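You operate a simulated robot arm through the tools that you are given. There is no shell and no other tool. Be economical: measure what you need, move in short steps, check, and stop when the job is done.

The job below is to be done with a simulated robot arm. You get a single attempt, and the scene is never put back.

JOB
Tighten the end cover's four star knobs in order, A to D.
Fine: the cover must sit flat; leave the isolator locked off.

It is judged by the outcome, as a careful person would: the job done as asked, and still so three seconds after it is handed in. It fails if anything else is knocked over, pushed out of place, dropped, spilled or broken. Lids that push on must go on centred and level and be pressed home; caps that screw on are set level and turned clockwise until they are tight.

ROBOT AND FRAMES
A 7-joint arm with a two-finger parallel gripper on a trunk, on a base that drives. Base frame: it is fixed to the floor where the robot stands at the start and does not move with it; the origin is under the middle of the robot, x ahead of it, y to its left, z up. Readings come in m, degrees, newtons and seconds.
Its first joint turns from -166.0 to 166.0 degrees. Places, roughly: blue wing nut [1.1, 0.6, 0.4]; cover knob a [0.8, 0, 0.9]; cover knob b [0.8, -0.1, 0.7]; cover knob c [0.8, -0.1, 0.9]; cover knob d [0.8, 0, 0.7]; drain bung by the ledge [0.9, -0.3, 0.7]; end cover [0.8, -0.1, 0.8]; low drain bung [0.8, 0.7, 0.3]; orange star knob [1, -0.1, 0.9]; purple star knob [1.4, 0.1, 0.7]; red wing nut by the guard [1.1, -0.2, 0.8]; small key [0.6, 0.4, 0.7]; teal screw cap [1, 0.6, 0.5]; vacuum pump hasp [0.8, 0.2, 0.9]; vent wing nut [1, 0.7, 0.5]; white star knob [1, 0, 0.9]. Payload 4.4 kg.
The TCP is the grasp point between the finger pads, 0.023 m short of the fingertips. In the tool frame z runs along the fingers and y along their closing line. Largest opening 0.094 m; finger width 0.038, thickness 0.01; the body of the gripper, 0.054 by 0.096 m, starts 0.039 m behind the TCP.
Orientation is that of the tool frame in the base frame, as [roll, pitch, yaw] about the fixed x, y, z axes, in that order (R = Rz(yaw) Ry(pitch) Rx(roll)). With the fingers straight down and closing along the base's y, the tool's x points along the base's -x, its y along +y and its z along -z.

CONTROLS
- The arm moves only by the tool move_arm. Its argument "commands" is text: rows parted by semicolons, each of 7 numbers parted by spaces: the shift along the base's x, y, z in units of 250 mm (1.0 is 250 mm), then the turn, a rotation vector about the base's x, y, z in units of 180 degrees (1.0 is 180 degrees), then the finger opening in m, from 0 to 0.094. In form: x y z ax ay az fingers; .... A call has 1 to 20 rows; each row is the pose to reach, as a shift and turn from the pose commanded when the call began. A call with a number of a shift or a turn outside -1 to 1 is refused whole. A row lasts 0.2 s, in which the tool goes at most 0.05 m and 8.6 degrees; a call with a longer step from one row to the next is refused whole, and so is a gripper value outside its range. Where a pose cannot be reached the arm comes as near as it can. A force on the tool above 40 N (or 10 N above the force at the start of the call, whichever is more), or a blocked arm, ends the call early, and 0.2 s more pass. The fingers move at their own pace (about 0.108 m/s each) and stop on an object; they squeeze with about 38 N. The grip force told is the motor's: it shows also when the fingers shut on nothing. Time passes only in rows, and 0.2 s behind the last, so rows that repeat a pose let the fingers close. It gives the time, the measured TCP pose, the force on the tool (base axes), the opening and the grip force at its end, in the units of the frame above (readings bear some noise), with the torque about the TCP (base axes, N m) and any sound that the robot's microphone picked up.
- Cameras (640 x 400 px; columns grow to the right, rows downward): "scene" is now at [0.1759, 0.2014, 1.4731]; the picture's right is [-0.34, -0.94, 0.00], its down [-0.64, 0.23, -0.73] and it looks along [0.69, -0.25, -0.68] (base axes); focal length 268 px, centre (320, 200). "wrist" rides on the gripper at [0.086, 0.016, -0.074] in the tool frame; the picture's right is [-0.18, 0.98, 0.00], its down [-0.58, -0.11, -0.81] and it looks along [-0.79, -0.15, 0.59] (tool axes); focal length 243 px, centre (320, 200). There is no depth. A picture from a camera that has moved, and an enlarged one, comes with that camera's place and axes in the base frame and with its lens. The place of the scene camera against the robot may be out by one fixed shift of up to 0.018 m in any direction.
- grab_frame(camera): a new picture of that camera. The clock stands still meanwhile.
- base_move(legs): drives the robot by 1 to 6 legs, each [ahead, left, turn to the left] in m, m and degrees, along the robot's own axes; the way and the turn of a leg run together, so that a leg with both is an arc; at most 1.5 m and 180 degrees a leg. The arm and the cameras ride along, it lands a little off, and it stops where it bumps. It gives what a move gives.
- turn_head(pan, tilt): turns the head with the scene camera to pan (to the left, within 120 degrees either way) and tilt (down, from -29 to 69), counted from straight ahead of the robot. It gives what a move gives.
- inspect(camera, box): a new picture of the part [left, top, right, bottom] of that camera's present view, enlarged. The clock stands still meanwhile.
- finish_job(): hands the job in; it is judged then, once.

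Work in short steps. Places have to be worked out from the pictures, the camera data and where the tool is seen: move nearer, look again, correct. Check each grasp and each placing, and mend what went wrong. You have 120 turns and 98 pictures in all, those below and enlarged ones among them. Open the gripper and draw the arm clear of the work before you hand the job in, unless the task says otherwise; then end with one line.

The tools are called after ">>>" as a command line: name --argument value ..., lists and objects as JSON in quotes. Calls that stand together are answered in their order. move_arm: Moves the arm, as the interface text tells. Its arguments: {"type":"object","properties":{"commands":{"type":"string"}},"required":["commands"]} The other tools are called the same way: base_move (legs) drives the base; turn_head (pan, tilt) turns the head that bears the scene camera; grab_frame (camera) takes a picture; inspect (camera, box) takes an enlarged picture of a part of a camera's view; finish_job () hands the job in.

At the start:

```text
time_s: 0.0
eef_pos: [0.5374, 0.1223, 1.0952]
tcp_rot: [179.9, 0.0, 180.0]
force: [-0.4, -0.1, -0.5]
moment: [0.01, 0.01, -0.02]
finger_gap: 0.094
gripper_force: 0.1
robot x, y, heading: [-0.0008, -0.0011, 0.1]
head pan, tilt: [-19.7, 43.0]
```

scene: 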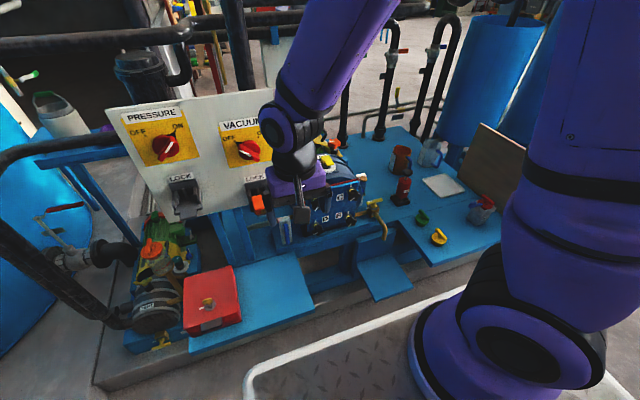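
wrist: 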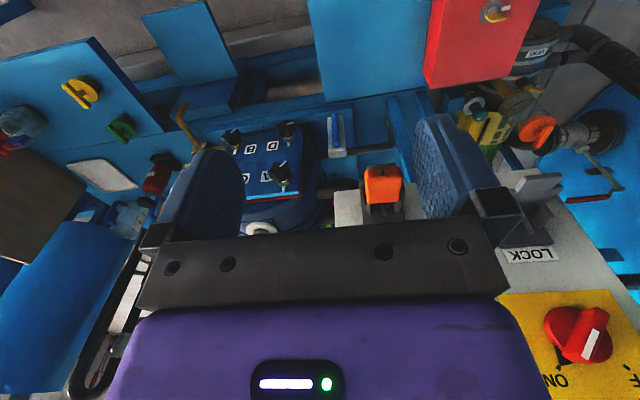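

I'll look closely at the cover from both cameras first.

>>> inspect --camera "scene" --box '[240, 130, 400, 250]'

>>> inspect --camera "wrist" --box '[160, 90, 420, 250]'

```text
3.33 times, centred on (320, 190) of scene
camera zoom: at [0.1759, 0.2014, 1.4731], right [-0.34, -0.94, 0.0], down [-0.64, 0.23, -0.73], along [0.69, -0.25, -0.68], focal length 892 px, centre (320, 233)
```

zoom: 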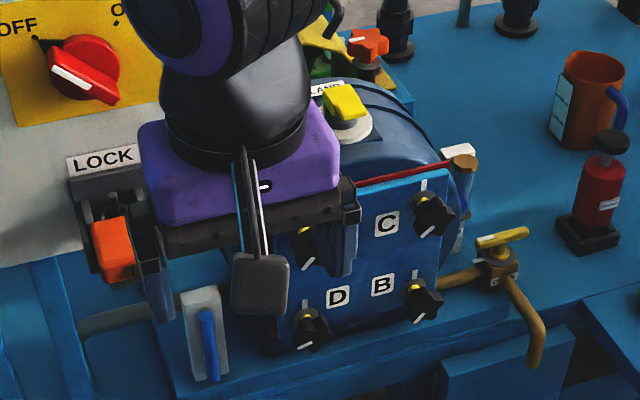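

```text
2.46 times, centred on (290, 170) of wrist
camera zoom: at [0.4507, 0.1393, 1.1686], right [0.18, 0.98, 0.0], down [0.58, -0.11, 0.81], along [0.79, -0.15, -0.59], focal length 597 px, centre (394, 274)
```

zoom: 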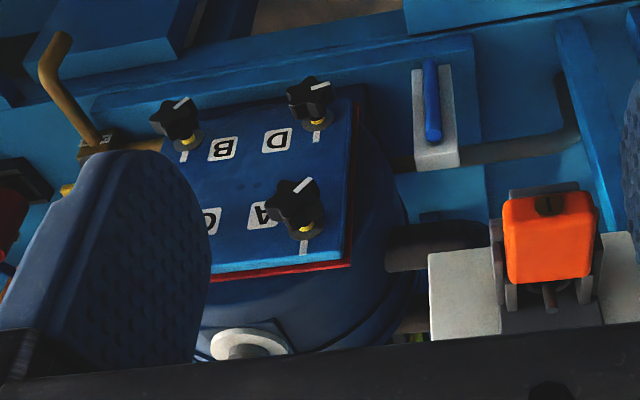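

The cover faces the robot, with its knob axes roughly along -x. I'll swing the tool to point ahead (+x) while staying well back from the panel.

>>> move_arm --commands "0 -0.05 0 0 -0.045 0 0.094; 0 -0.1 0 0 -0.09 0 0.094; 0 -0.15 0 0 -0.135 0 0.094; 0 -0.2 0 0 -0.18 0 0.094; 0 -0.25 0 0 -0.225 0 0.094; 0 -0.3 0 0 -0.27 0 0.094; 0 -0.35 0 0 -0.315 0 0.094; 0 -0.4 0 0 -0.36 0 0.094; 0 -0.45 0 0 -0.405 0 0.094; 0 -0.5 0 0 -0.45 0 0.094; 0 -0.55 0 0 -0.5 0 0.094; 0 -0.55 0 0 -0.5 0 0.094"

>>> grab_frame --camera "scene"

>>> grab_frame --camera "wrist"

```text
refused: row 11 steps farther than a row can; nothing moved
```

```text
93 pictures are left
camera scene: at [0.1759, 0.2014, 1.4731], right [-0.34, -0.94, 0.0], down [-0.64, 0.23, -0.73], along [0.69, -0.25, -0.68], focal length 268 px, centre (320, 200)
```

scene: 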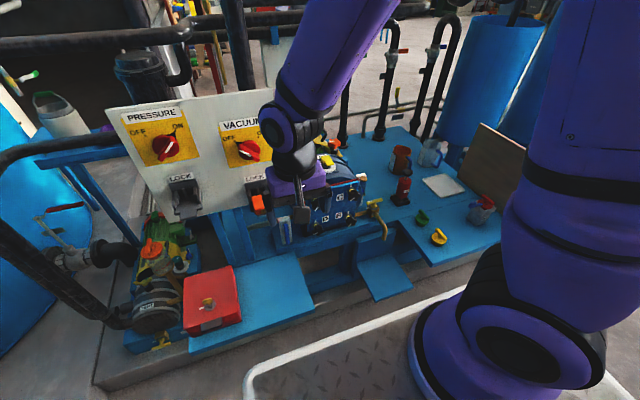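

```text
92 pictures are left
camera wrist: at [0.4507, 0.1393, 1.1686], right [0.18, 0.98, 0.0], down [0.58, -0.11, 0.81], along [0.79, -0.15, -0.59], focal length 243 px, centre (320, 200)
```

wrist: 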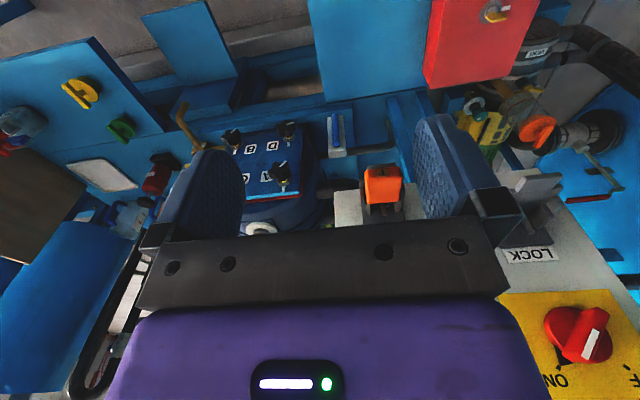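

The last step was too large, so I'll resend with an extra row.

>>> move_arm --commands "0 -0.05 0 0 -0.045 0 0.094; 0 -0.1 0 0 -0.09 0 0.094; 0 -0.15 0 0 -0.135 0 0.094; 0 -0.2 0 0 -0.18 0 0.094; 0 -0.25 0 0 -0.225 0 0.094; 0 -0.3 0 0 -0.27 0 0.094; 0 -0.35 0 0 -0.315 0 0.094; 0 -0.4 0 0 -0.36 0 0.094; 0 -0.45 0 0 -0.405 0 0.094; 0 -0.5 0 0 -0.45 0 0.094; 0 -0.55 0 0 -0.495 0 0.094; 0 -0.55 0 0 -0.5 0 0.094"

```text
time_s: 2.6
eef_pos: [0.6881, 0.077, 1.0366]
tcp_rot: [77.5, 89.9, 77.6]
force: [0.0, -0.5, 0.1]
moment: [0.02, -0.01, 0.0]
finger_gap: 0.0939
gripper_force: 0.0
out of reach, approached as far as the arm can: row 2, 3, 4, 5, 6, 7, 8, 9, 10, 11, 12
robot x, y, heading: [0.001, 0.005, 0.1]
head pan, tilt: [-19.7, 43.0]
```

The horizontal tool can't come that close in, so the TCP sits at x=0.69. I'll look before backing the base off.

>>> grab_frame --camera "scene"

>>> grab_frame --camera "wrist"

```text
91 pictures are left
camera scene: at [0.1763, 0.2014, 1.473], right [-0.34, -0.94, 0.0], down [-0.64, 0.23, -0.73], along [0.69, -0.25, -0.68], focal length 268 px, centre (320, 200)
```

scene: 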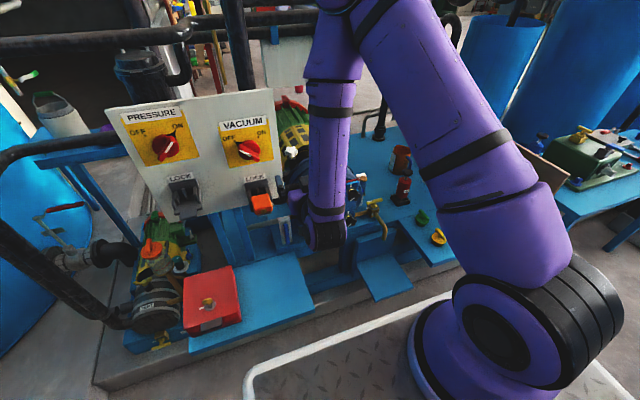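

```text
90 pictures are left
camera wrist: at [0.6144, 0.0934, 0.9502], right [0.0, 0.98, 0.19], down [-0.81, -0.11, 0.58], along [0.59, -0.15, 0.79], focal length 243 px, centre (320, 200)
```

wrist: 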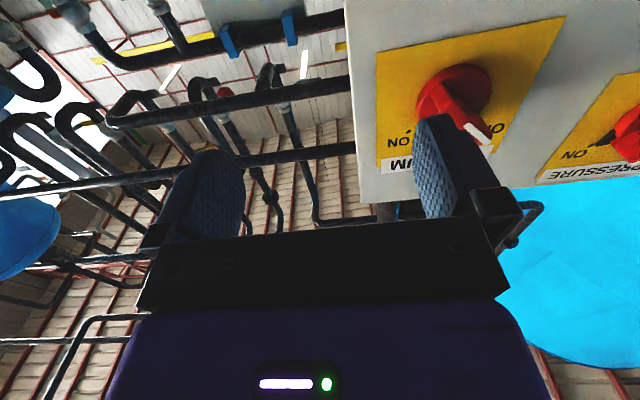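

I'll back the base 0.25 m off so the horizontal tool has room.

>>> base_move --legs '[[-0.25, 0, 0]]'

>>> turn_head --pan -12 --tilt 38

>>> grab_frame --camera "scene"

```text
time_s: 4.5
eef_pos: [0.4425, 0.0766, 1.0373]
tcp_rot: [-109.4, 90.0, -109.5]
force: [0.2, -0.3, -0.1]
moment: [-0.03, 0.02, 0.02]
finger_gap: 0.094
gripper_force: 0.0
robot x, y, heading: [-0.2438, -0.0011, -0.2]
head pan, tilt: [-19.7, 43.0]
stopped in leg 1: the robot was blocked; the commanded pose is now the measured one
```

```text
time_s: 5.2
eef_pos: [0.4433, 0.0765, 1.0371]
tcp_rot: [60.4, 89.9, 60.3]
force: [0.7, 0.9, -0.5]
moment: [-0.03, 0.03, 0.01]
finger_gap: 0.094
gripper_force: 0.1
robot x, y, heading: [-0.2447, 0.0017, -0.3]
head pan, tilt: [-12.0, 38.0]
```

```text
89 pictures are left
camera scene: at [-0.0623, 0.2113, 1.4805], right [-0.21, -0.98, 0.0], down [-0.6, 0.13, -0.79], along [0.77, -0.17, -0.62], focal length 268 px, centre (320, 200)
```

scene: 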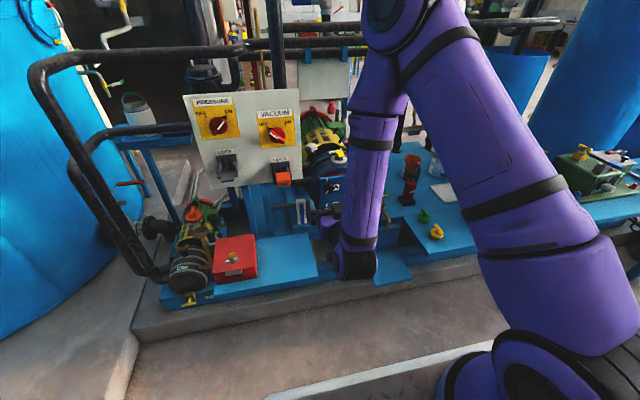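

The view is partly hidden by the arm. I'll roll the tool counter-clockwise, which puts the wrist camera above and leaves room for clockwise turns later, and bring it in front of the cover with a standoff.

>>> move_arm --commands "0.027 -0.025 -0.02 -0.0475 0 0 0.094;0.054 -0.05 -0.04 -0.095 0 0 0.094;0.081 -0.075 -0.06 -0.1425 0 0 0.094;0.108 -0.1 -0.08 -0.19 0 0 0.094;0.135 -0.125 -0.1 -0.2375 0 0 0.094;0.162 -0.15 -0.12 -0.285 0 0 0.094;0.189 -0.175 -0.14 -0.3325 0 0 0.094;0.216 -0.2 -0.16 -0.38 0 0 0.094;0.243 -0.225 -0.18 -0.4275 0 0 0.094;0.27 -0.25 -0.2 -0.475 0 0 0.094;0.297 -0.275 -0.22 -0.5225 0 0 0.094;0.324 -0.3 -0.24 -0.57 0 0 0.094;0.351 -0.325 -0.26 -0.6175 0 0 0.094;0.378 -0.35 -0.28 -0.665 0 0 0.094;0.405 -0.375 -0.3 -0.7125 0 0 0.094;0.432 -0.4 -0.32 -0.76 0 0 0.094;0.459 -0.425 -0.34 -0.8075 0 0 0.094;0.486 -0.45 -0.36 -0.855 0 0 0.094;0.513 -0.475 -0.38 -0.9025 0 0 0.094;0.54 -0.5 -0.4 -0.95 0 0 0.094"

>>> grab_frame --camera "wrist"

>>> grab_frame --camera "scene"

```text
time_s: 9.4
eef_pos: [0.5771, -0.0499, 0.937]
tcp_rot: [-90.1, -81.2, -89.7]
force: [0.2, -0.2, 0.5]
moment: [0.0, -0.01, 0.02]
finger_gap: 0.094
gripper_force: 0.1
robot x, y, heading: [-0.2497, 0.0008, -0.1]
head pan, tilt: [-12.0, 38.0]
```

```text
88 pictures are left
camera wrist: at [0.503, -0.0796, 1.0193], right [0.0, -0.94, -0.33], down [-0.81, 0.2, -0.56], along [0.59, 0.27, -0.76], focal length 243 px, centre (320, 200)
```

wrist: 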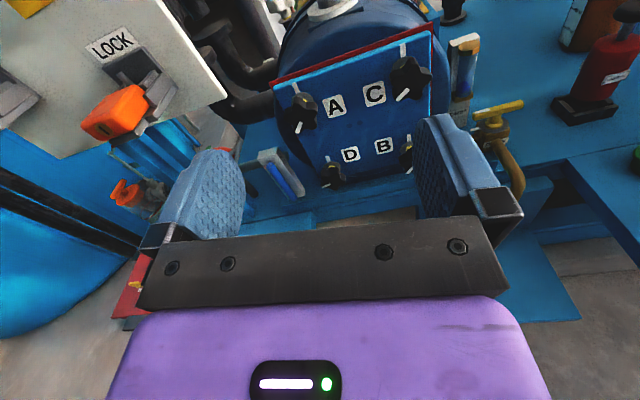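

```text
87 pictures are left
camera scene: at [-0.0624, 0.2113, 1.4805], right [-0.21, -0.98, 0.0], down [-0.6, 0.13, -0.79], along [0.77, -0.17, -0.62], focal length 268 px, centre (320, 200)
```

scene: 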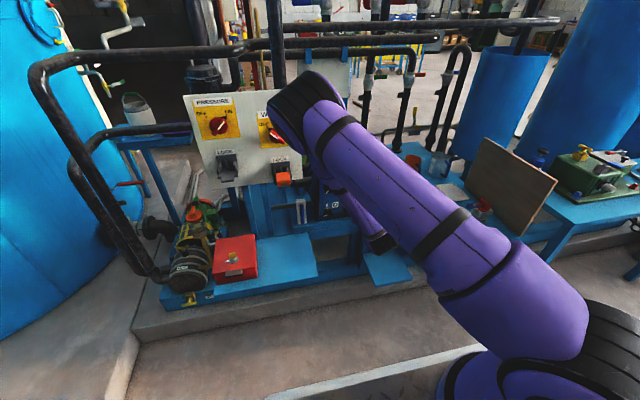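

The wrist view is good. I'll enlarge the cover.

>>> inspect --camera "wrist" --box '[250, 20, 450, 200]'

```text
2.22 times, centred on (350, 110) of wrist
camera zoom: at [0.503, -0.0796, 1.0193], right [0.0, -0.94, -0.33], down [-0.81, 0.2, -0.56], along [0.59, 0.27, -0.76], focal length 539 px, centre (253, 400)
```

zoom: 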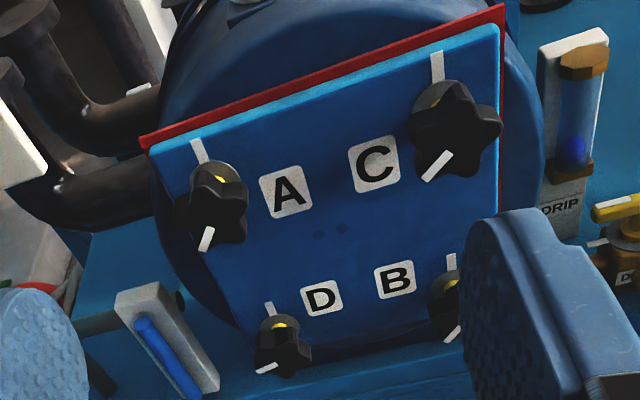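

Estimated knob square is about 0.14 m on a side, but its depth is uncertain. I'll move to the height of A to get a second viewpoint for triangulation.

>>> move_arm --commands "0 0.08 -0.14 -0.025 0 0 0.094;0 0.16 -0.28 -0.05 0 0 0.094;0 0.2 -0.35 -0.05 0 0 0.094;0 0.2 -0.35 -0.05 0 0 0.094"

>>> inspect --camera "wrist" --box '[240, 0, 480, 150]'

```text
time_s: 10.4
eef_pos: [0.5788, -0.0007, 0.8489]
tcp_rot: [-92.1, -89.9, -87.7]
force: [-0.3, 0.2, -1.2]
moment: [-0.02, 0.01, -0.02]
finger_gap: 0.0939
gripper_force: 0.1
robot x, y, heading: [-0.2449, 0.0012, -0.3]
head pan, tilt: [-12.0, 38.0]
```

```text
2.67 times, centred on (360, 75) of wrist
camera zoom: at [0.504, -0.0168, 0.9342], right [0.0, -0.98, -0.18], down [-0.81, 0.11, -0.58], along [0.59, 0.15, -0.79], focal length 647 px, centre (213, 533)
```

zoom: 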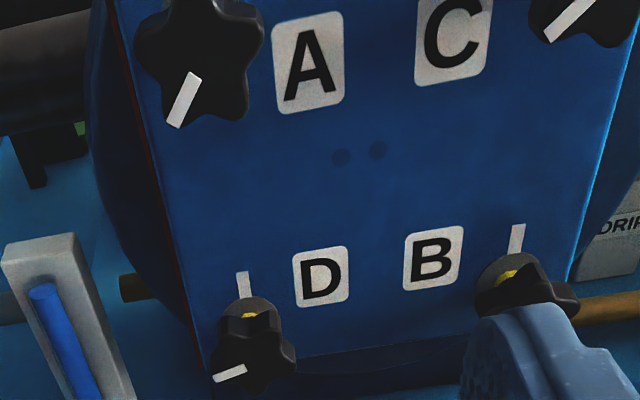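

Triangulating puts A's star at about (0.765, 0.001, 0.857), D near (0.785, 0.005, 0.71) and B near (0.775, -0.123, 0.725). I'll close in on A for a precise look.

>>> move_arm --commands "0.16 0.004 0.03 0 0 0 0.094;0.32 0.004 0.034 0 0 0 0.094;0.45 0.004 0.034 0 0 0 0.094;0.45 0.004 0.034 0 0 0 0.094"

>>> grab_frame --camera "wrist"

```text
time_s: 11.4
eef_pos: [0.6921, 0.0009, 0.8589]
tcp_rot: [106.1, -89.9, 74.1]
force: [0.5, 0.6, 0.7]
moment: [0.04, 0.05, 0.01]
finger_gap: 0.0942
gripper_force: 0.1
robot x, y, heading: [-0.2446, 0.0014, -0.3]
head pan, tilt: [-12.0, 38.0]
```

```text
84 pictures are left
camera wrist: at [0.6189, -0.0157, 0.945], right [0.0, -0.98, -0.18], down [-0.81, 0.11, -0.58], along [0.59, 0.15, -0.79], focal length 243 px, centre (320, 200)
```

wrist: 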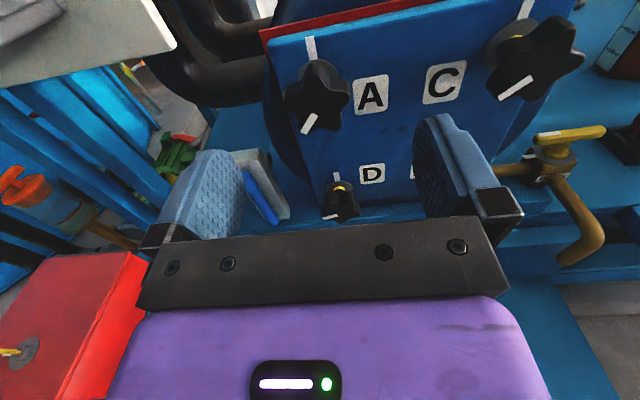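

>>> inspect --camera "wrist" --box '[240, 0, 480, 150]'

```text
2.67 times, centred on (360, 75) of wrist
camera zoom: at [0.6189, -0.0157, 0.945], right [0.0, -0.98, -0.18], down [-0.81, 0.11, -0.58], along [0.59, 0.15, -0.79], focal length 647 px, centre (213, 533)
```

zoom: 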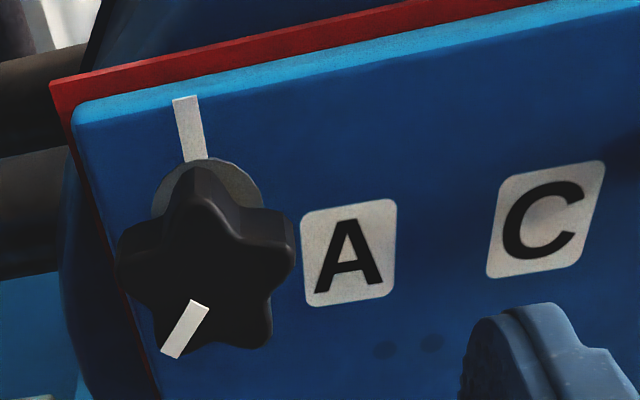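

A's star centre is at about (0.766, 0.002, 0.857), front face 31 mm off the plate, diameter about 43 mm, and its pointer lobe is about 212° clockwise from up. I'll roll the tool a further 58° counter-clockwise so the closing line lies along a lobe and leaves plenty of clockwise travel.

>>> move_arm --commands "0 0 0 -0.046 0 0 0.094;0 0 0 -0.092 0 0 0.094;0 0 0 -0.138 0 0 0.094;0 0 0 -0.184 0 0 0.094;0 0 0 -0.23 0 0 0.094;0 0 0 -0.276 0 0 0.094;0 0.004 -0.007 -0.322 0 0 0.094;0 0.004 -0.007 -0.322 0 0 0.094"

>>> grab_frame --camera "wrist"

```text
time_s: 13.2
eef_pos: [0.6903, 0.002, 0.8565]
tcp_rot: [90.2, -31.9, 90.1]
force: [0.5, -0.4, -1.0]
moment: [-0.01, -0.02, 0.01]
finger_gap: 0.0938
gripper_force: 0.0
robot x, y, heading: [-0.2467, -0.0038, -0.2]
head pan, tilt: [-12.0, 38.0]
```

```text
82 pictures are left
camera wrist: at [0.6168, 0.0672, 0.916], right [0.0, -0.68, 0.74], down [-0.81, -0.44, -0.4], along [0.59, -0.59, -0.55], focal length 243 px, centre (320, 200)
```

wrist: 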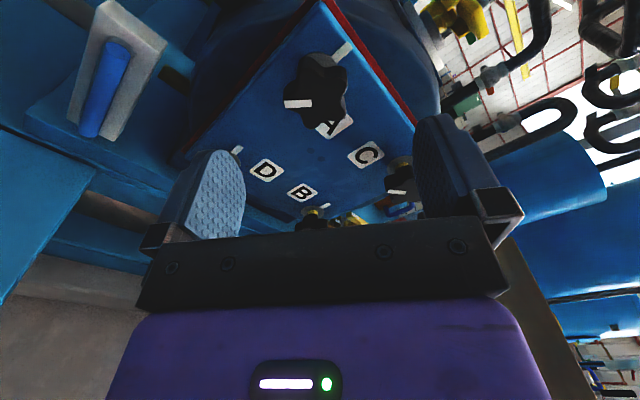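

The roll was reached. I'll enlarge to refine the knob centre and lobe orientation before closing in.

>>> inspect --camera "wrist" --box '[240, 30, 400, 150]'

```text
3.33 times, centred on (320, 90) of wrist
camera zoom: at [0.6168, 0.0672, 0.916], right [0.0, -0.68, 0.74], down [-0.81, -0.44, -0.4], along [0.59, -0.59, -0.55], focal length 809 px, centre (320, 567)
```

zoom: 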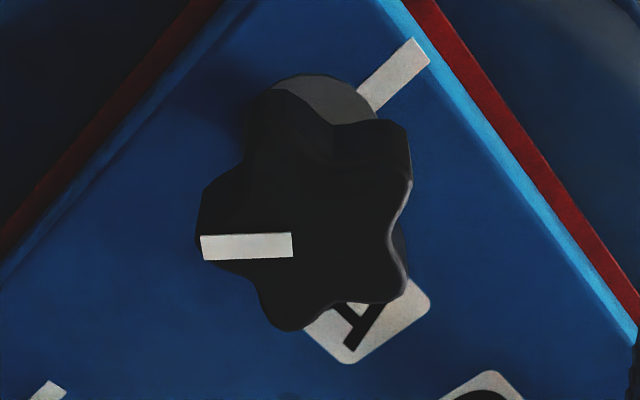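

Centre confirmed at (0.766, 0.002, 0.856) with the pointer lobe about 9° clockwise of my closing line. I'll rotate 8° and advance with open fingers to x≈0.764, keeping the tips about 10 mm off the plate.

>>> move_arm --commands "0 0.006 -0.008 0.044 0 0 0.094;0.1 0.006 -0.008 0.044 0 0 0.094;0.2 0.006 -0.008 0.044 0 0 0.094;0.29 0.006 -0.008 0.044 0 0 0.094;0.29 0.006 -0.008 0.044 0 0 0.094"

>>> grab_frame --camera "wrist"

```text
time_s: 14.4
eef_pos: [0.7609, 0.0045, 0.8561]
tcp_rot: [90.2, -40.0, 90.0]
force: [0.3, -0.6, -0.2]
moment: [-0.01, -0.01, 0.0]
finger_gap: 0.0943
gripper_force: 0.1
robot x, y, heading: [-0.245, 0.0003, -0.3]
head pan, tilt: [-12.0, 38.0]
```

```text
80 pictures are left
camera wrist: at [0.6878, 0.0596, 0.9234], right [0.0, -0.77, 0.64], down [-0.81, -0.38, -0.45], along [0.59, -0.51, -0.62], focal length 243 px, centre (320, 200)
```

wrist: 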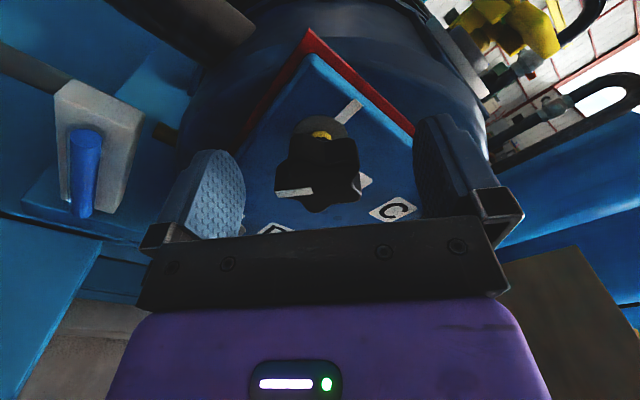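

The knob sits centred between the pads. Closing the fingers on it.

>>> move_arm --commands "0 0 0 0 0 0 0.06;0 0 0 0 0 0 0.045;0 0 0 0 0 0 0.03;0 0 0 0 0 0 0.03;0 0 0 0 0 0 0.03"

>>> grab_frame --camera "wrist"

```text
time_s: 15.6
eef_pos: [0.761, 0.0045, 0.8541]
tcp_rot: [90.2, -39.9, 90.0]
force: [0.6, 2.8, -2.1]
moment: [0.01, -0.25, -0.12]
finger_gap: 0.043
gripper_force: 45.0
robot x, y, heading: [-0.2425, -0.0007, 0.1]
head pan, tilt: [-12.0, 38.0]
```

```text
79 pictures are left
camera wrist: at [0.6877, 0.0599, 0.9233], right [0.0, -0.77, 0.64], down [-0.81, -0.38, -0.45], along [0.59, -0.51, -0.62], focal length 243 px, centre (320, 200)
```

wrist: 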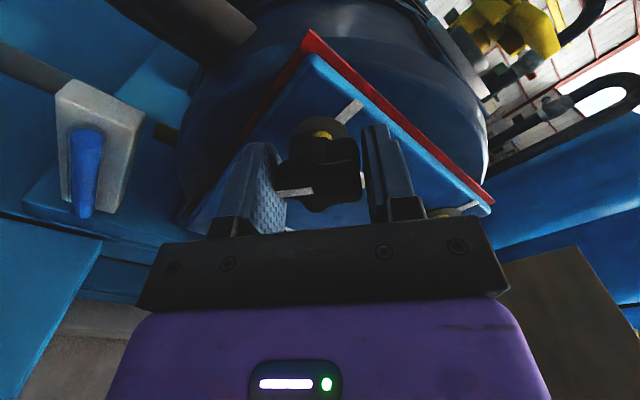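

Solid grip (gap 43 mm, 45 N). I'll turn clockwise (+x) about 58° and watch the torque.

>>> move_arm --commands "0 0 0.001 0.04 0 0 0.03;0 0.001 0.002 0.08 0 0 0.03;0 0.001 0.003 0.12 0 0 0.03;0 0.002 0.004 0.16 0 0 0.03;0 0.002 0.005 0.2 0 0 0.03;0 0.002 0.006 0.24 0 0 0.03;0 0.002 0.007 0.28 0 0 0.03;0 0.002 0.008 0.32 0 0 0.03"

>>> grab_frame --camera "wrist"

```text
time_s: 17.4
eef_pos: [0.7614, 0.0031, 0.8562]
tcp_rot: [-90.8, -84.0, -89.2]
force: [-12.2, -1.7, 7.9]
moment: [0.02, 0.39, 0.79]
finger_gap: 0.0431
gripper_force: 44.9
robot x, y, heading: [-0.2468, -0.0006, -0.1]
head pan, tilt: [-12.0, 38.0]
stopped in row 8: the force on the tool passed its limit at 41 N (the readings are from after the stop); the commanded pose is now the measured one
```

```text
78 pictures are left
camera wrist: at [0.688, -0.0224, 0.94], right [0.0, -0.96, -0.29], down [-0.81, 0.17, -0.57], along [0.59, 0.23, -0.77], focal length 243 px, centre (320, 200)
```

wrist: 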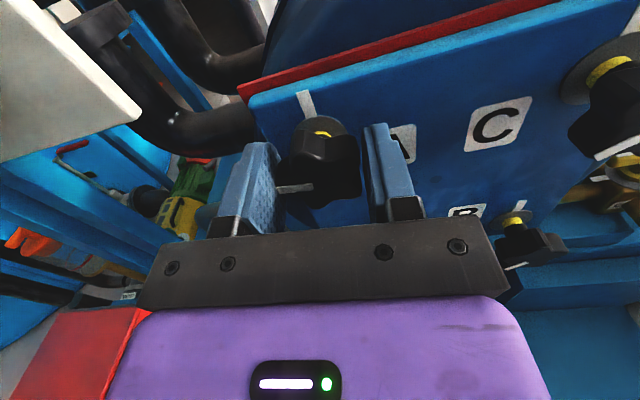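

A force spike stopped the turn at about 56°, and the knob turned with the tool. Torque about the axis is near zero, so this looks like off-axis load rather than tightness. I'll open the fingers, back off and look.

>>> move_arm --commands "0 0 0 0 0 0 0.06;0 0 0 0 0 0 0.094;0 0 0 0 0 0 0.094"

>>> move_arm --commands "-0.1 0 0 0 0 0 0.094;-0.2 0 0 0 0 0 0.094;-0.3 0 0 0 0 0 0.094;-0.3 0 0 0 0 0 0.094"

>>> inspect --camera "wrist" --box '[240, 0, 480, 150]'

```text
time_s: 18.2
eef_pos: [0.7614, 0.0032, 0.8549]
tcp_rot: [-91.4, -83.8, -88.5]
force: [-0.3, -0.4, 1.1]
moment: [0.01, 0.02, 0.03]
finger_gap: 0.0938
gripper_force: 0.1
robot x, y, heading: [-0.2465, 0.0045, -0.3]
head pan, tilt: [-12.0, 38.0]
```

```text
time_s: 19.2
eef_pos: [0.6887, 0.0028, 0.8544]
tcp_rot: [-91.3, -83.8, -88.7]
force: [0.6, 0.1, 0.5]
moment: [-0.03, 0.01, 0.03]
finger_gap: 0.0938
gripper_force: 0.0
robot x, y, heading: [-0.2446, 0.0046, -0.0]
head pan, tilt: [-12.0, 38.0]
```

```text
2.67 times, centred on (360, 75) of wrist
camera zoom: at [0.6145, -0.0221, 0.9389], right [0.0, -0.96, -0.29], down [-0.81, 0.17, -0.56], along [0.59, 0.23, -0.77], focal length 647 px, centre (213, 533)
```

zoom: 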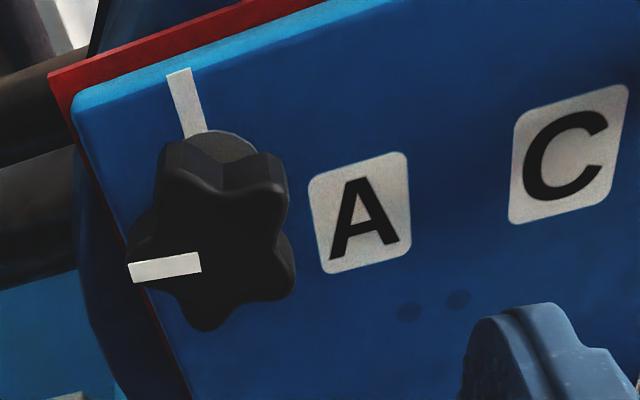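

Pointer is now at about 278° clockwise, so it turned 56°. The cover appears square to the base axes, and I have at least 170° of clockwise roll left. I'll regrip here, better centred, and turn in smaller stages.

>>> move_arm --commands "0.1 0.006 0.01 0.01 0 0 0.094;0.2 0.006 0.01 0.01 0 0 0.094;0.29 0.006 0.01 0.01 0 0 0.094;0.29 0.006 0.01 0.01 0 0 0.06;0.29 0.006 0.01 0.01 0 0 0.045;0.29 0.006 0.01 0.01 0 0 0.03;0.29 0.006 0.01 0.01 0 0 0.03;0.29 0.006 0.01 0.01 0 0 0.03"

>>> move_arm --commands "0 0 0.0005 0.025 0 0 0.03;0 0 0.001 0.05 0 0 0.03;0 0 0.0015 0.075 0 0 0.03;0 0 0.002 0.1 0 0 0.03"

```text
time_s: 21.0
eef_pos: [0.7614, 0.0016, 0.8583]
tcp_rot: [-91.1, -82.1, -88.9]
force: [7.0, -18.8, -0.4]
moment: [-0.02, 0.01, 0.16]
finger_gap: 0.0432
gripper_force: 44.8
robot x, y, heading: [-0.2437, 0.0033, -0.2]
head pan, tilt: [-12.0, 38.0]
```

```text
time_s: 21.9
eef_pos: [0.7616, 0.003, 0.8579]
tcp_rot: [-90.4, -67.9, -89.6]
force: [14.4, -2.3, -8.1]
moment: [0.05, -0.02, 0.49]
finger_gap: 0.043
gripper_force: 45.0
robot x, y, heading: [-0.2449, 0.001, -0.1]
head pan, tilt: [-12.0, 38.0]
stopped in row 4: the force on the tool passed its limit at 42 N (the readings are from after the stop); the commanded pose is now the measured one
```

Force rose again after about 14°. I'll take a tiny step to read the torque while it's under load.

>>> move_arm --commands "0 0 0 0.01 0 0 0.03;0 0 0 0.02 0 0 0.03;0 0 0 0.02 0 0 0.03"

```text
time_s: 22.7
eef_pos: [0.7601, 0.0011, 0.8562]
tcp_rot: [-90.5, -64.2, -89.6]
force: [15.2, -3.8, -14.9]
moment: [-0.05, 0.65, 0.64]
finger_gap: 0.0431
gripper_force: 44.9
robot x, y, heading: [-0.2458, -0.0017, -0.5]
head pan, tilt: [-12.0, 38.0]
```

No axial torque, so this is just misalignment load (x +15 N, z -15 N). I'll yield along the force while turning another 10°.

>>> move_arm --commands "0.008 -0.002 -0.008 0 0 0 0.03;0.008 -0.002 -0.008 0.02 0 0 0.03;0.008 -0.002 -0.008 0.04 0 0 0.03;0.008 -0.002 -0.008 0.055 0 0 0.03;0.008 -0.002 -0.008 0.055 0 0 0.03"

```text
time_s: 23.9
eef_pos: [0.7608, 0.0007, 0.8571]
tcp_rot: [-90.1, -54.4, -90.0]
force: [-25.1, -10.6, 2.7]
moment: [-0.07, -0.04, 0.62]
finger_gap: 0.0431
gripper_force: 45.4
robot x, y, heading: [-0.2474, -0.0007, -0.2]
head pan, tilt: [-12.0, 38.0]
```

Now x shows -25 N, so I over-yielded. I'll back off 1.3 mm in x, ease y, and turn another 10°.

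>>> move_arm --commands "-0.005 -0.004 0.001 0 0 0 0.03;-0.005 -0.004 0.001 0.02 0 0 0.03;-0.005 -0.004 0.001 0.04 0 0 0.03;-0.005 -0.004 0.001 0.055 0 0 0.03;-0.005 -0.004 0.001 0.055 0 0 0.03"

>>> grab_frame --camera "wrist"

```text
time_s: 25.1
eef_pos: [0.7615, 0.0018, 0.8569]
tcp_rot: [-90.0, -44.5, -89.9]
force: [-4.8, -4.4, -0.6]
moment: [0.02, -0.22, -0.21]
finger_gap: 0.043
gripper_force: 44.9
robot x, y, heading: [-0.2446, 0.0031, -0.2]
head pan, tilt: [-12.0, 38.0]
```

```text
76 pictures are left
camera wrist: at [0.6878, -0.0717, 0.9049], right [0.0, -0.56, -0.83], down [-0.81, 0.49, -0.33], along [0.59, 0.67, -0.45], focal length 243 px, centre (320, 200)
```

wrist: 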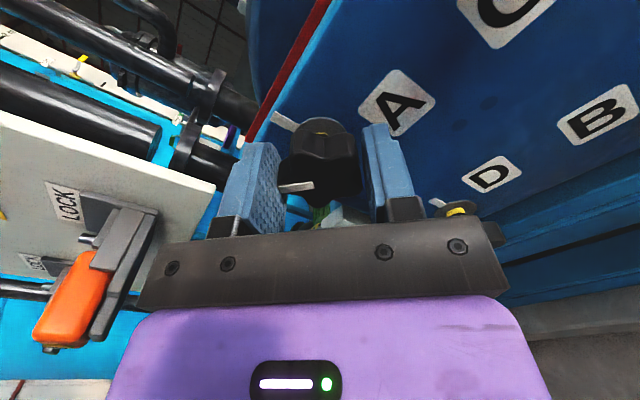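

Loads are low and the knob is following. Continuing clockwise in 14° portions.

>>> move_arm --commands "-0.001 -0.001 0 0.02 0 0 0.03;-0.001 -0.002 0 0.04 0 0 0.03;-0.001 -0.002 0.001 0.06 0 0 0.03;-0.001 -0.002 0.001 0.08 0 0 0.03;-0.001 -0.002 0.001 0.08 0 0 0.03"

```text
time_s: 26.3
eef_pos: [0.762, 0.0016, 0.8558]
tcp_rot: [-90.2, -30.0, -89.8]
force: [1.5, 1.6, -8.0]
moment: [-0.01, 0.01, 1.23]
finger_gap: 0.0428
gripper_force: 45.5
robot x, y, heading: [-0.2463, -0.0031, -0.1]
head pan, tilt: [-12.0, 38.0]
```

Still no axial torque. Yielding z slightly and continuing.

>>> move_arm --commands "0 0 -0.004 0.02 0 0 0.03;0 0 -0.004 0.04 0 0 0.03;0 0 -0.004 0.06 0 0 0.03;0 0 -0.004 0.08 0 0 0.03;0 0 -0.004 0.08 0 0 0.03"

```text
time_s: 27.5
eef_pos: [0.7611, 0.001, 0.8554]
tcp_rot: [-90.0, -15.6, -89.8]
force: [-2.0, 6.0, -0.2]
moment: [0.04, -0.72, 0.14]
finger_gap: 0.043
gripper_force: 45.8
robot x, y, heading: [-0.2443, -0.0015, -0.3]
head pan, tilt: [-12.0, 38.0]
```

Pointer should be near 344° now. Continuing in small steps to feel for tightness.

>>> move_arm --commands "0 0.002 0 0.02 0 0 0.03;0 0.002 0 0.04 0 0 0.03;0 0.002 0 0.06 0 0 0.03;0 0.002 0 0.08 0 0 0.03;0 0.002 0 0.08 0 0 0.03"

>>> grab_frame --camera "wrist"

```text
time_s: 28.7
eef_pos: [0.7612, -0.0005, 0.855]
tcp_rot: [-90.0, -1.2, -89.9]
force: [6.7, -0.1, -3.7]
moment: [0.0, -0.07, 0.27]
finger_gap: 0.0431
gripper_force: 45.8
robot x, y, heading: [-0.2442, -0.0006, -0.1]
head pan, tilt: [-12.0, 38.0]
```

```text
75 pictures are left
camera wrist: at [0.6877, -0.086, 0.8401], right [0.0, 0.16, -0.99], down [-0.81, 0.58, 0.1], along [0.59, 0.8, 0.13], focal length 243 px, centre (320, 200)
```

wrist: 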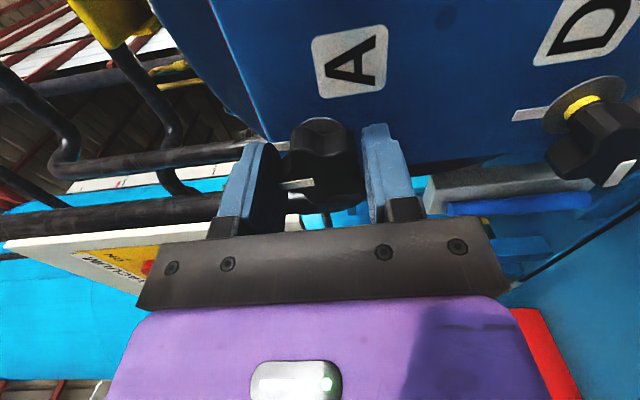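

Pointer is now near the up mark, but there's still no torque. Yellow collar at A is hidden, so it is screwing in. Continuing.

>>> move_arm --commands "0.001 0 -0.002 0.02 0 0 0.03;0.001 0 -0.002 0.04 0 0 0.03;0.001 0 -0.002 0.06 0 0 0.03;0.001 0 -0.002 0.08 0 0 0.03;0.001 0 -0.002 0.1 0 0 0.03;0.001 0 -0.002 0.1 0 0 0.03"

```text
time_s: 30.1
eef_pos: [0.7611, 0.0013, 0.8539]
tcp_rot: [-90.0, 16.8, -90.0]
force: [4.1, -0.2, -4.8]
moment: [-0.21, 0.01, -0.08]
finger_gap: 0.0414
gripper_force: 45.3
robot x, y, heading: [-0.2457, 0.0019, -0.4]
head pan, tilt: [-12.0, 38.0]
```

Axial torque has appeared (-0.21 N·m) and the gap changed, so the knob is resisting. I'll look.

>>> inspect --camera "wrist" --box '[220, 100, 420, 250]'

```text
2.67 times, centred on (320, 175) of wrist
camera zoom: at [0.6879, -0.0768, 0.8133], right [0.0, 0.46, -0.89], down [-0.81, 0.52, 0.27], along [0.59, 0.72, 0.37], focal length 647 px, centre (320, 267)
```

zoom: 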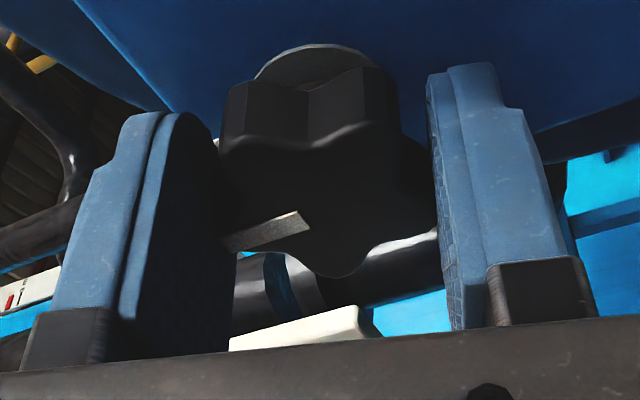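

The pointer has shifted relative to the fingers, so the knob stopped near its mark and the fingers began to slip. I'll release, back off and check.

>>> move_arm --commands "0 0 0 0 0 0 0.06;0 0 0 0 0 0 0.094;0 0 0 0 0 0 0.094;-0.1 0 0 0 0 0 0.094;-0.2 0 0 0 0 0 0.094;-0.3 0 0 0 0 0 0.094;-0.3 0 0 -0.04 0 0 0.094;-0.3 0 0 -0.08 0 0 0.094;-0.3 0 0 -0.12 0 0 0.094;-0.3 0 0 -0.16 0 0 0.094;-0.3 0 0 -0.2 0 0 0.094;-0.3 0 0 -0.24 0 0 0.094;-0.3 0 0 -0.28 0 0 0.094;-0.3 0 0 -0.32 0 0 0.094;-0.3 0 0 -0.36 0 0 0.094;-0.3 0 0 -0.4 0 0 0.094;-0.3 0 0 -0.44 0 0 0.094;-0.3 0 0 -0.48 0 0 0.094;-0.3 0 0 -0.52 0 0 0.094;-0.3 0 0 -0.56 0 0 0.094"

>>> grab_frame --camera "wrist"

```text
time_s: 34.3
eef_pos: [0.6875, 0.0017, 0.856]
tcp_rot: [-90.6, -84.3, -89.6]
force: [-0.4, -0.5, 0.0]
moment: [-0.01, -0.01, 0.0]
finger_gap: 0.0938
gripper_force: 0.1
robot x, y, heading: [-0.2456, -0.0015, -0.2]
head pan, tilt: [-12.0, 38.0]
```

```text
73 pictures are left
camera wrist: at [0.6131, -0.0239, 0.9395], right [0.0, -0.96, -0.28], down [-0.81, 0.17, -0.57], along [0.59, 0.23, -0.77], focal length 243 px, centre (320, 200)
```

wrist: 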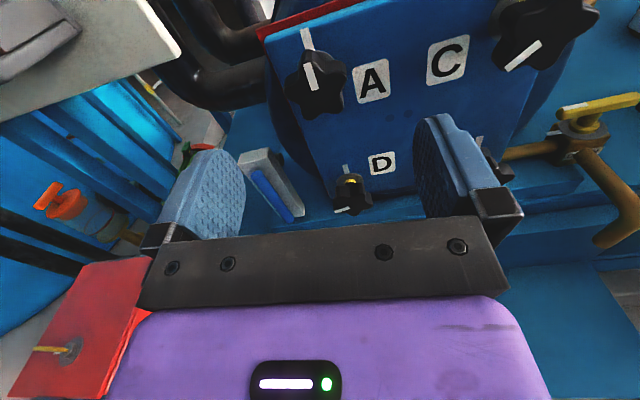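

>>> inspect --camera "wrist" --box '[240, 0, 480, 150]'

```text
2.67 times, centred on (360, 75) of wrist
camera zoom: at [0.6131, -0.0239, 0.9395], right [0.0, -0.96, -0.28], down [-0.81, 0.17, -0.57], along [0.59, 0.23, -0.77], focal length 647 px, centre (213, 533)
```

zoom: 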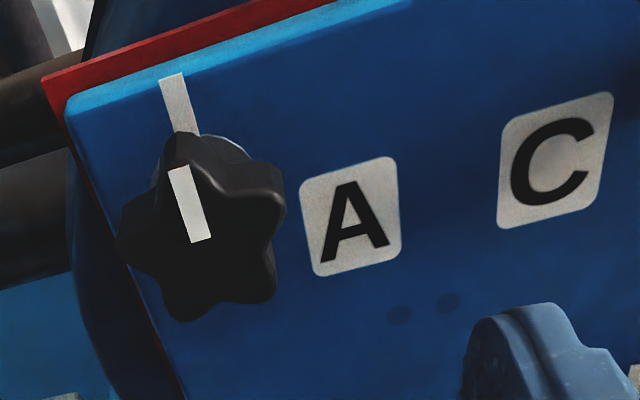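

A's pointer is lined up with its mark at the stop, so A is tight. Next is B, lower right. I'll move across at standoff for a close look.

>>> move_arm --commands "0 -0.1 -0.1 -0.03 0 0 0.094;0 -0.2 -0.2 -0.03 0 0 0.094;0 -0.3 -0.3 -0.03 0 0 0.094;0 -0.4 -0.4 -0.03 0 0 0.094;0 -0.5 -0.5 -0.03 0 0 0.094;0 -0.5 -0.5 -0.03 0 0 0.094"

>>> grab_frame --camera "wrist"

>>> inspect --camera "wrist" --box '[240, 30, 400, 150]'

```text
time_s: 35.7
eef_pos: [0.6875, -0.1235, 0.7288]
tcp_rot: [-96.8, -89.6, -83.1]
force: [0.6, -0.4, -0.6]
moment: [-0.02, 0.02, 0.01]
finger_gap: 0.0942
gripper_force: 0.2
robot x, y, heading: [-0.2473, -0.0028, -0.2]
head pan, tilt: [-12.0, 38.0]
```

```text
71 pictures are left
camera wrist: at [0.6137, -0.1403, 0.8152], right [0.0, -0.98, -0.19], down [-0.81, 0.11, -0.58], along [0.59, 0.16, -0.79], focal length 243 px, centre (320, 200)
```

wrist: 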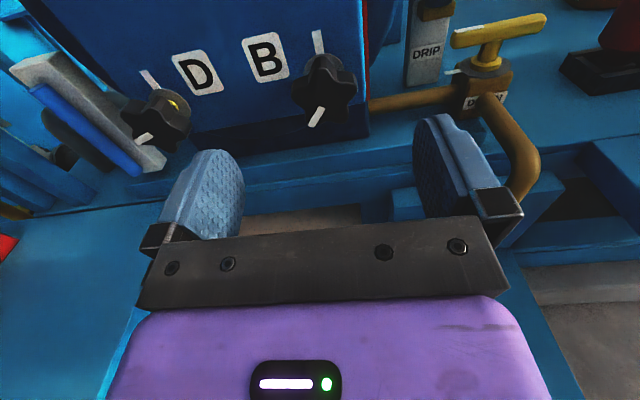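

```text
3.33 times, centred on (320, 90) of wrist
camera zoom: at [0.6137, -0.1403, 0.8152], right [0.0, -0.98, -0.19], down [-0.81, 0.11, -0.58], along [0.59, 0.16, -0.79], focal length 809 px, centre (320, 567)
```

zoom: 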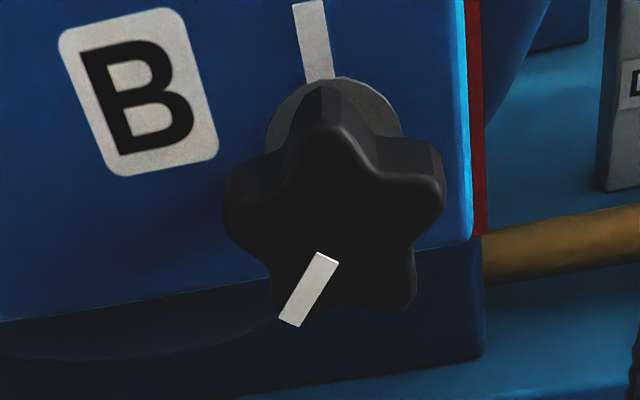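

B's star centre is at about (0.766, -0.126, 0.725) and its pointer is at about 220°, much like A's start. I'll roll -52° at standoff, advance and grip.

>>> move_arm --commands "0 -0.008 -0.017 -0.042 0 0 0.094;0 -0.008 -0.017 -0.084 0 0 0.094;0 -0.008 -0.017 -0.126 0 0 0.094;0 -0.008 -0.017 -0.168 0 0 0.094;0 -0.008 -0.017 -0.21 0 0 0.094;0 -0.008 -0.017 -0.252 0 0 0.094;0 -0.008 -0.017 -0.289 0 0 0.094;0.1 -0.008 -0.017 -0.289 0 0 0.094;0.2 -0.008 -0.017 -0.289 0 0 0.094;0.296 -0.008 -0.017 -0.289 0 0 0.094;0.296 -0.008 -0.017 -0.289 0 0 0.094"

>>> grab_frame --camera "wrist"

```text
time_s: 38.1
eef_pos: [0.7605, -0.1261, 0.7246]
tcp_rot: [89.9, -38.5, 89.9]
force: [-0.1, 0.0, -0.2]
moment: [0.0, 0.03, -0.02]
finger_gap: 0.0938
gripper_force: 0.1
robot x, y, heading: [-0.2462, -0.0035, -0.5]
head pan, tilt: [-12.0, 38.0]
```

```text
69 pictures are left
camera wrist: at [0.6875, -0.0681, 0.7913], right [0.0, -0.76, 0.65], down [-0.81, -0.39, -0.45], along [0.59, -0.53, -0.61], focal length 243 px, centre (320, 200)
```

wrist: 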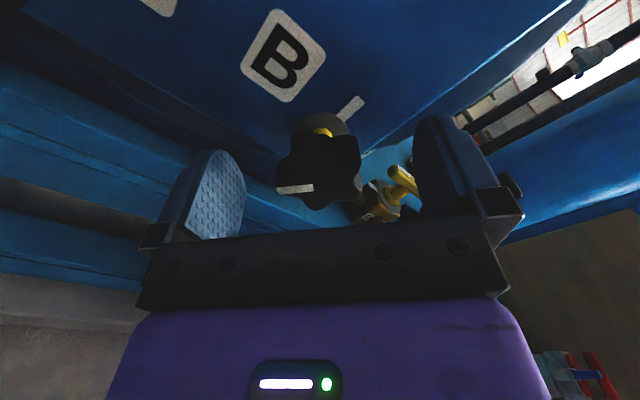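

B is centred between the pads in the same way as A. Closing.

>>> move_arm --commands "0 0 0 0 0 0 0.06;0 0 0 0 0 0 0.045;0 0 0 0 0 0 0.03;0 0 0 0 0 0 0.03;0 0 0 0 0 0 0.03"

>>> move_arm --commands "0 0 0 0.02 0 0 0.03;0 0 0 0.04 0 0 0.03;0 0 0 0.06 0 0 0.03;0 0 0 0.08 0 0 0.03;0 0 0 0.1 0 0 0.03;0 0 0 0.1 0 0 0.03"

```text
time_s: 39.3
eef_pos: [0.7611, -0.1267, 0.7264]
tcp_rot: [90.0, -38.5, 90.0]
force: [1.4, -3.3, 4.8]
moment: [-0.04, 0.4, 0.15]
finger_gap: 0.0431
gripper_force: 45.0
robot x, y, heading: [-0.2501, -0.0031, -0.1]
head pan, tilt: [-12.0, 38.0]
```

```text
time_s: 40.7
eef_pos: [0.7607, -0.1249, 0.7248]
tcp_rot: [90.1, -56.7, 89.9]
force: [27.7, -14.9, 5.0]
moment: [-0.01, 0.81, 0.06]
finger_gap: 0.0431
gripper_force: 44.5
robot x, y, heading: [-0.244, -0.0013, -0.5]
head pan, tilt: [-12.0, 38.0]
```

Now x is +28 N and y is -15 N. I'll yield along those and turn another 14°.

>>> move_arm --commands "0.004 -0.006 0.002 0 0 0 0.03;0.004 -0.006 0.002 0.02 0 0 0.03;0.004 -0.006 0.002 0.04 0 0 0.03;0.004 -0.006 0.002 0.06 0 0 0.03;0.004 -0.006 0.002 0.08 0 0 0.03;0.004 -0.006 0.002 0.08 0 0 0.03"

```text
time_s: 42.1
eef_pos: [0.7607, -0.1265, 0.7265]
tcp_rot: [90.3, -71.0, 89.7]
force: [4.7, 3.6, -4.7]
moment: [-0.01, -0.82, 0.5]
finger_gap: 0.043
gripper_force: 44.9
robot x, y, heading: [-0.2441, 0.0024, -0.2]
head pan, tilt: [-12.0, 38.0]
```

Loads are low again. Continuing another 18°.

>>> move_arm --commands "0.001 0.001 -0.001 0.02 0 0 0.03;0.001 0.001 -0.001 0.04 0 0 0.03;0.001 0.001 -0.001 0.06 0 0 0.03;0.001 0.001 -0.001 0.08 0 0 0.03;0.001 0.001 -0.001 0.1 0 0 0.03;0.001 0.001 -0.001 0.1 0 0 0.03"

```text
time_s: 43.5
eef_pos: [0.76, -0.1264, 0.7249]
tcp_rot: [96.4, -89.0, 83.7]
force: [-15.6, 17.8, -3.8]
moment: [0.0, 0.73, 0.8]
finger_gap: 0.043
gripper_force: 44.8
robot x, y, heading: [-0.2415, 0.0016, -0.1]
head pan, tilt: [-12.0, 38.0]
```

Yielding to y +18 N and x -16 N, then turning another 18°.

>>> move_arm --commands "-0.003 0.006 -0.001 0 0 0 0.03;-0.003 0.006 -0.001 0.02 0 0 0.03;-0.003 0.006 -0.001 0.04 0 0 0.03;-0.003 0.006 -0.001 0.06 0 0 0.03;-0.003 0.006 -0.001 0.08 0 0 0.03;-0.003 0.006 -0.001 0.1 0 0 0.03;-0.003 0.006 -0.001 0.1 0 0 0.03"

```text
time_s: 45.1
eef_pos: [0.7615, -0.126, 0.7252]
tcp_rot: [-90.2, -72.9, -89.8]
force: [-4.5, 2.2, -3.9]
moment: [-0.01, 0.33, 0.84]
finger_gap: 0.0431
gripper_force: 45.1
robot x, y, heading: [-0.2456, 0.0009, -0.2]
head pan, tilt: [-12.0, 38.0]
```

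About 69° turned so far, with about 70° left. Continuing 22°.

>>> move_arm --commands "-0.001 0 -0.001 0.02 0 0 0.03;-0.001 0 -0.001 0.04 0 0 0.03;-0.001 0 -0.001 0.06 0 0 0.03;-0.001 0 -0.001 0.08 0 0 0.03;-0.001 0 -0.001 0.1 0 0 0.03;-0.001 0 -0.001 0.12 0 0 0.03;-0.001 0 -0.001 0.12 0 0 0.03"

```text
time_s: 46.7
eef_pos: [0.7599, -0.1262, 0.7256]
tcp_rot: [-90.1, -51.4, -89.9]
force: [-6.0, 0.8, -8.0]
moment: [0.0, -0.24, -0.23]
finger_gap: 0.0433
gripper_force: 45.1
robot x, y, heading: [-0.2416, 0.0, -0.2]
head pan, tilt: [-12.0, 38.0]
```

Loads remain small. Continuing 22°.

>>> move_arm --commands "-0.001 0 -0.003 0.02 0 0 0.03;-0.001 0 -0.003 0.04 0 0 0.03;-0.001 0 -0.003 0.06 0 0 0.03;-0.001 0 -0.003 0.08 0 0 0.03;-0.001 0 -0.003 0.1 0 0 0.03;-0.001 0 -0.003 0.12 0 0 0.03;-0.001 0 -0.003 0.12 0 0 0.03"

```text
time_s: 48.3
eef_pos: [0.7619, -0.1256, 0.7254]
tcp_rot: [-89.9, -29.8, -90.0]
force: [15.4, -6.2, 6.5]
moment: [0.04, 0.15, 0.86]
finger_gap: 0.0431
gripper_force: 44.7
robot x, y, heading: [-0.2454, -0.0006, -0.3]
head pan, tilt: [-12.0, 38.0]
```

About 112° turned, with roughly 27° left to the mark. Continuing with a slight yield.

>>> move_arm --commands "0.002 -0.003 0.002 0.02 0 0 0.03;0.002 -0.003 0.002 0.04 0 0 0.03;0.002 -0.003 0.002 0.06 0 0 0.03;0.002 -0.003 0.002 0.08 0 0 0.03;0.002 -0.003 0.002 0.1 0 0 0.03;0.002 -0.003 0.002 0.12 0 0 0.03;0.002 -0.003 0.002 0.12 0 0 0.03"

```text
time_s: 49.9
eef_pos: [0.7616, -0.1267, 0.7249]
tcp_rot: [-90.1, -8.2, -89.9]
force: [0.5, -0.3, 5.6]
moment: [0.0, -0.29, -0.06]
finger_gap: 0.0432
gripper_force: 44.9
robot x, y, heading: [-0.2444, -0.0016, -0.1]
head pan, tilt: [-12.0, 38.0]
```

>>> move_arm --commands "0 0 0.001 0.02 0 0 0.03;0 0 0.001 0.04 0 0 0.03;0 0 0.001 0.06 0 0 0.03;0 0 0.001 0.06 0 0 0.03"

```text
time_s: 50.9
eef_pos: [0.761, -0.1259, 0.7257]
tcp_rot: [-89.9, 2.5, -89.9]
force: [-1.0, 0.4, 6.2]
moment: [-0.8, 0.17, -0.03]
finger_gap: 0.0432
gripper_force: 44.6
robot x, y, heading: [-0.2441, -0.0014, -0.3]
head pan, tilt: [-12.0, 38.0]
```

Axial torque is now -0.8 N·m, so B has reached its stop. I'll give it a slight extra nudge to be sure it's home.

>>> move_arm --commands "0 0 0 0.015 0 0 0.03;0 0 0 0.03 0 0 0.03;0 0 0 0.03 0 0 0.03"

```text
time_s: 51.7
eef_pos: [0.7618, -0.1251, 0.7246]
tcp_rot: [-90.0, 8.1, -90.0]
force: [1.7, 2.8, 5.6]
moment: [-0.65, 0.15, 0.09]
finger_gap: 0.0429
gripper_force: 44.8
robot x, y, heading: [-0.2458, 0.0013, -0.4]
head pan, tilt: [-12.0, 38.0]
```

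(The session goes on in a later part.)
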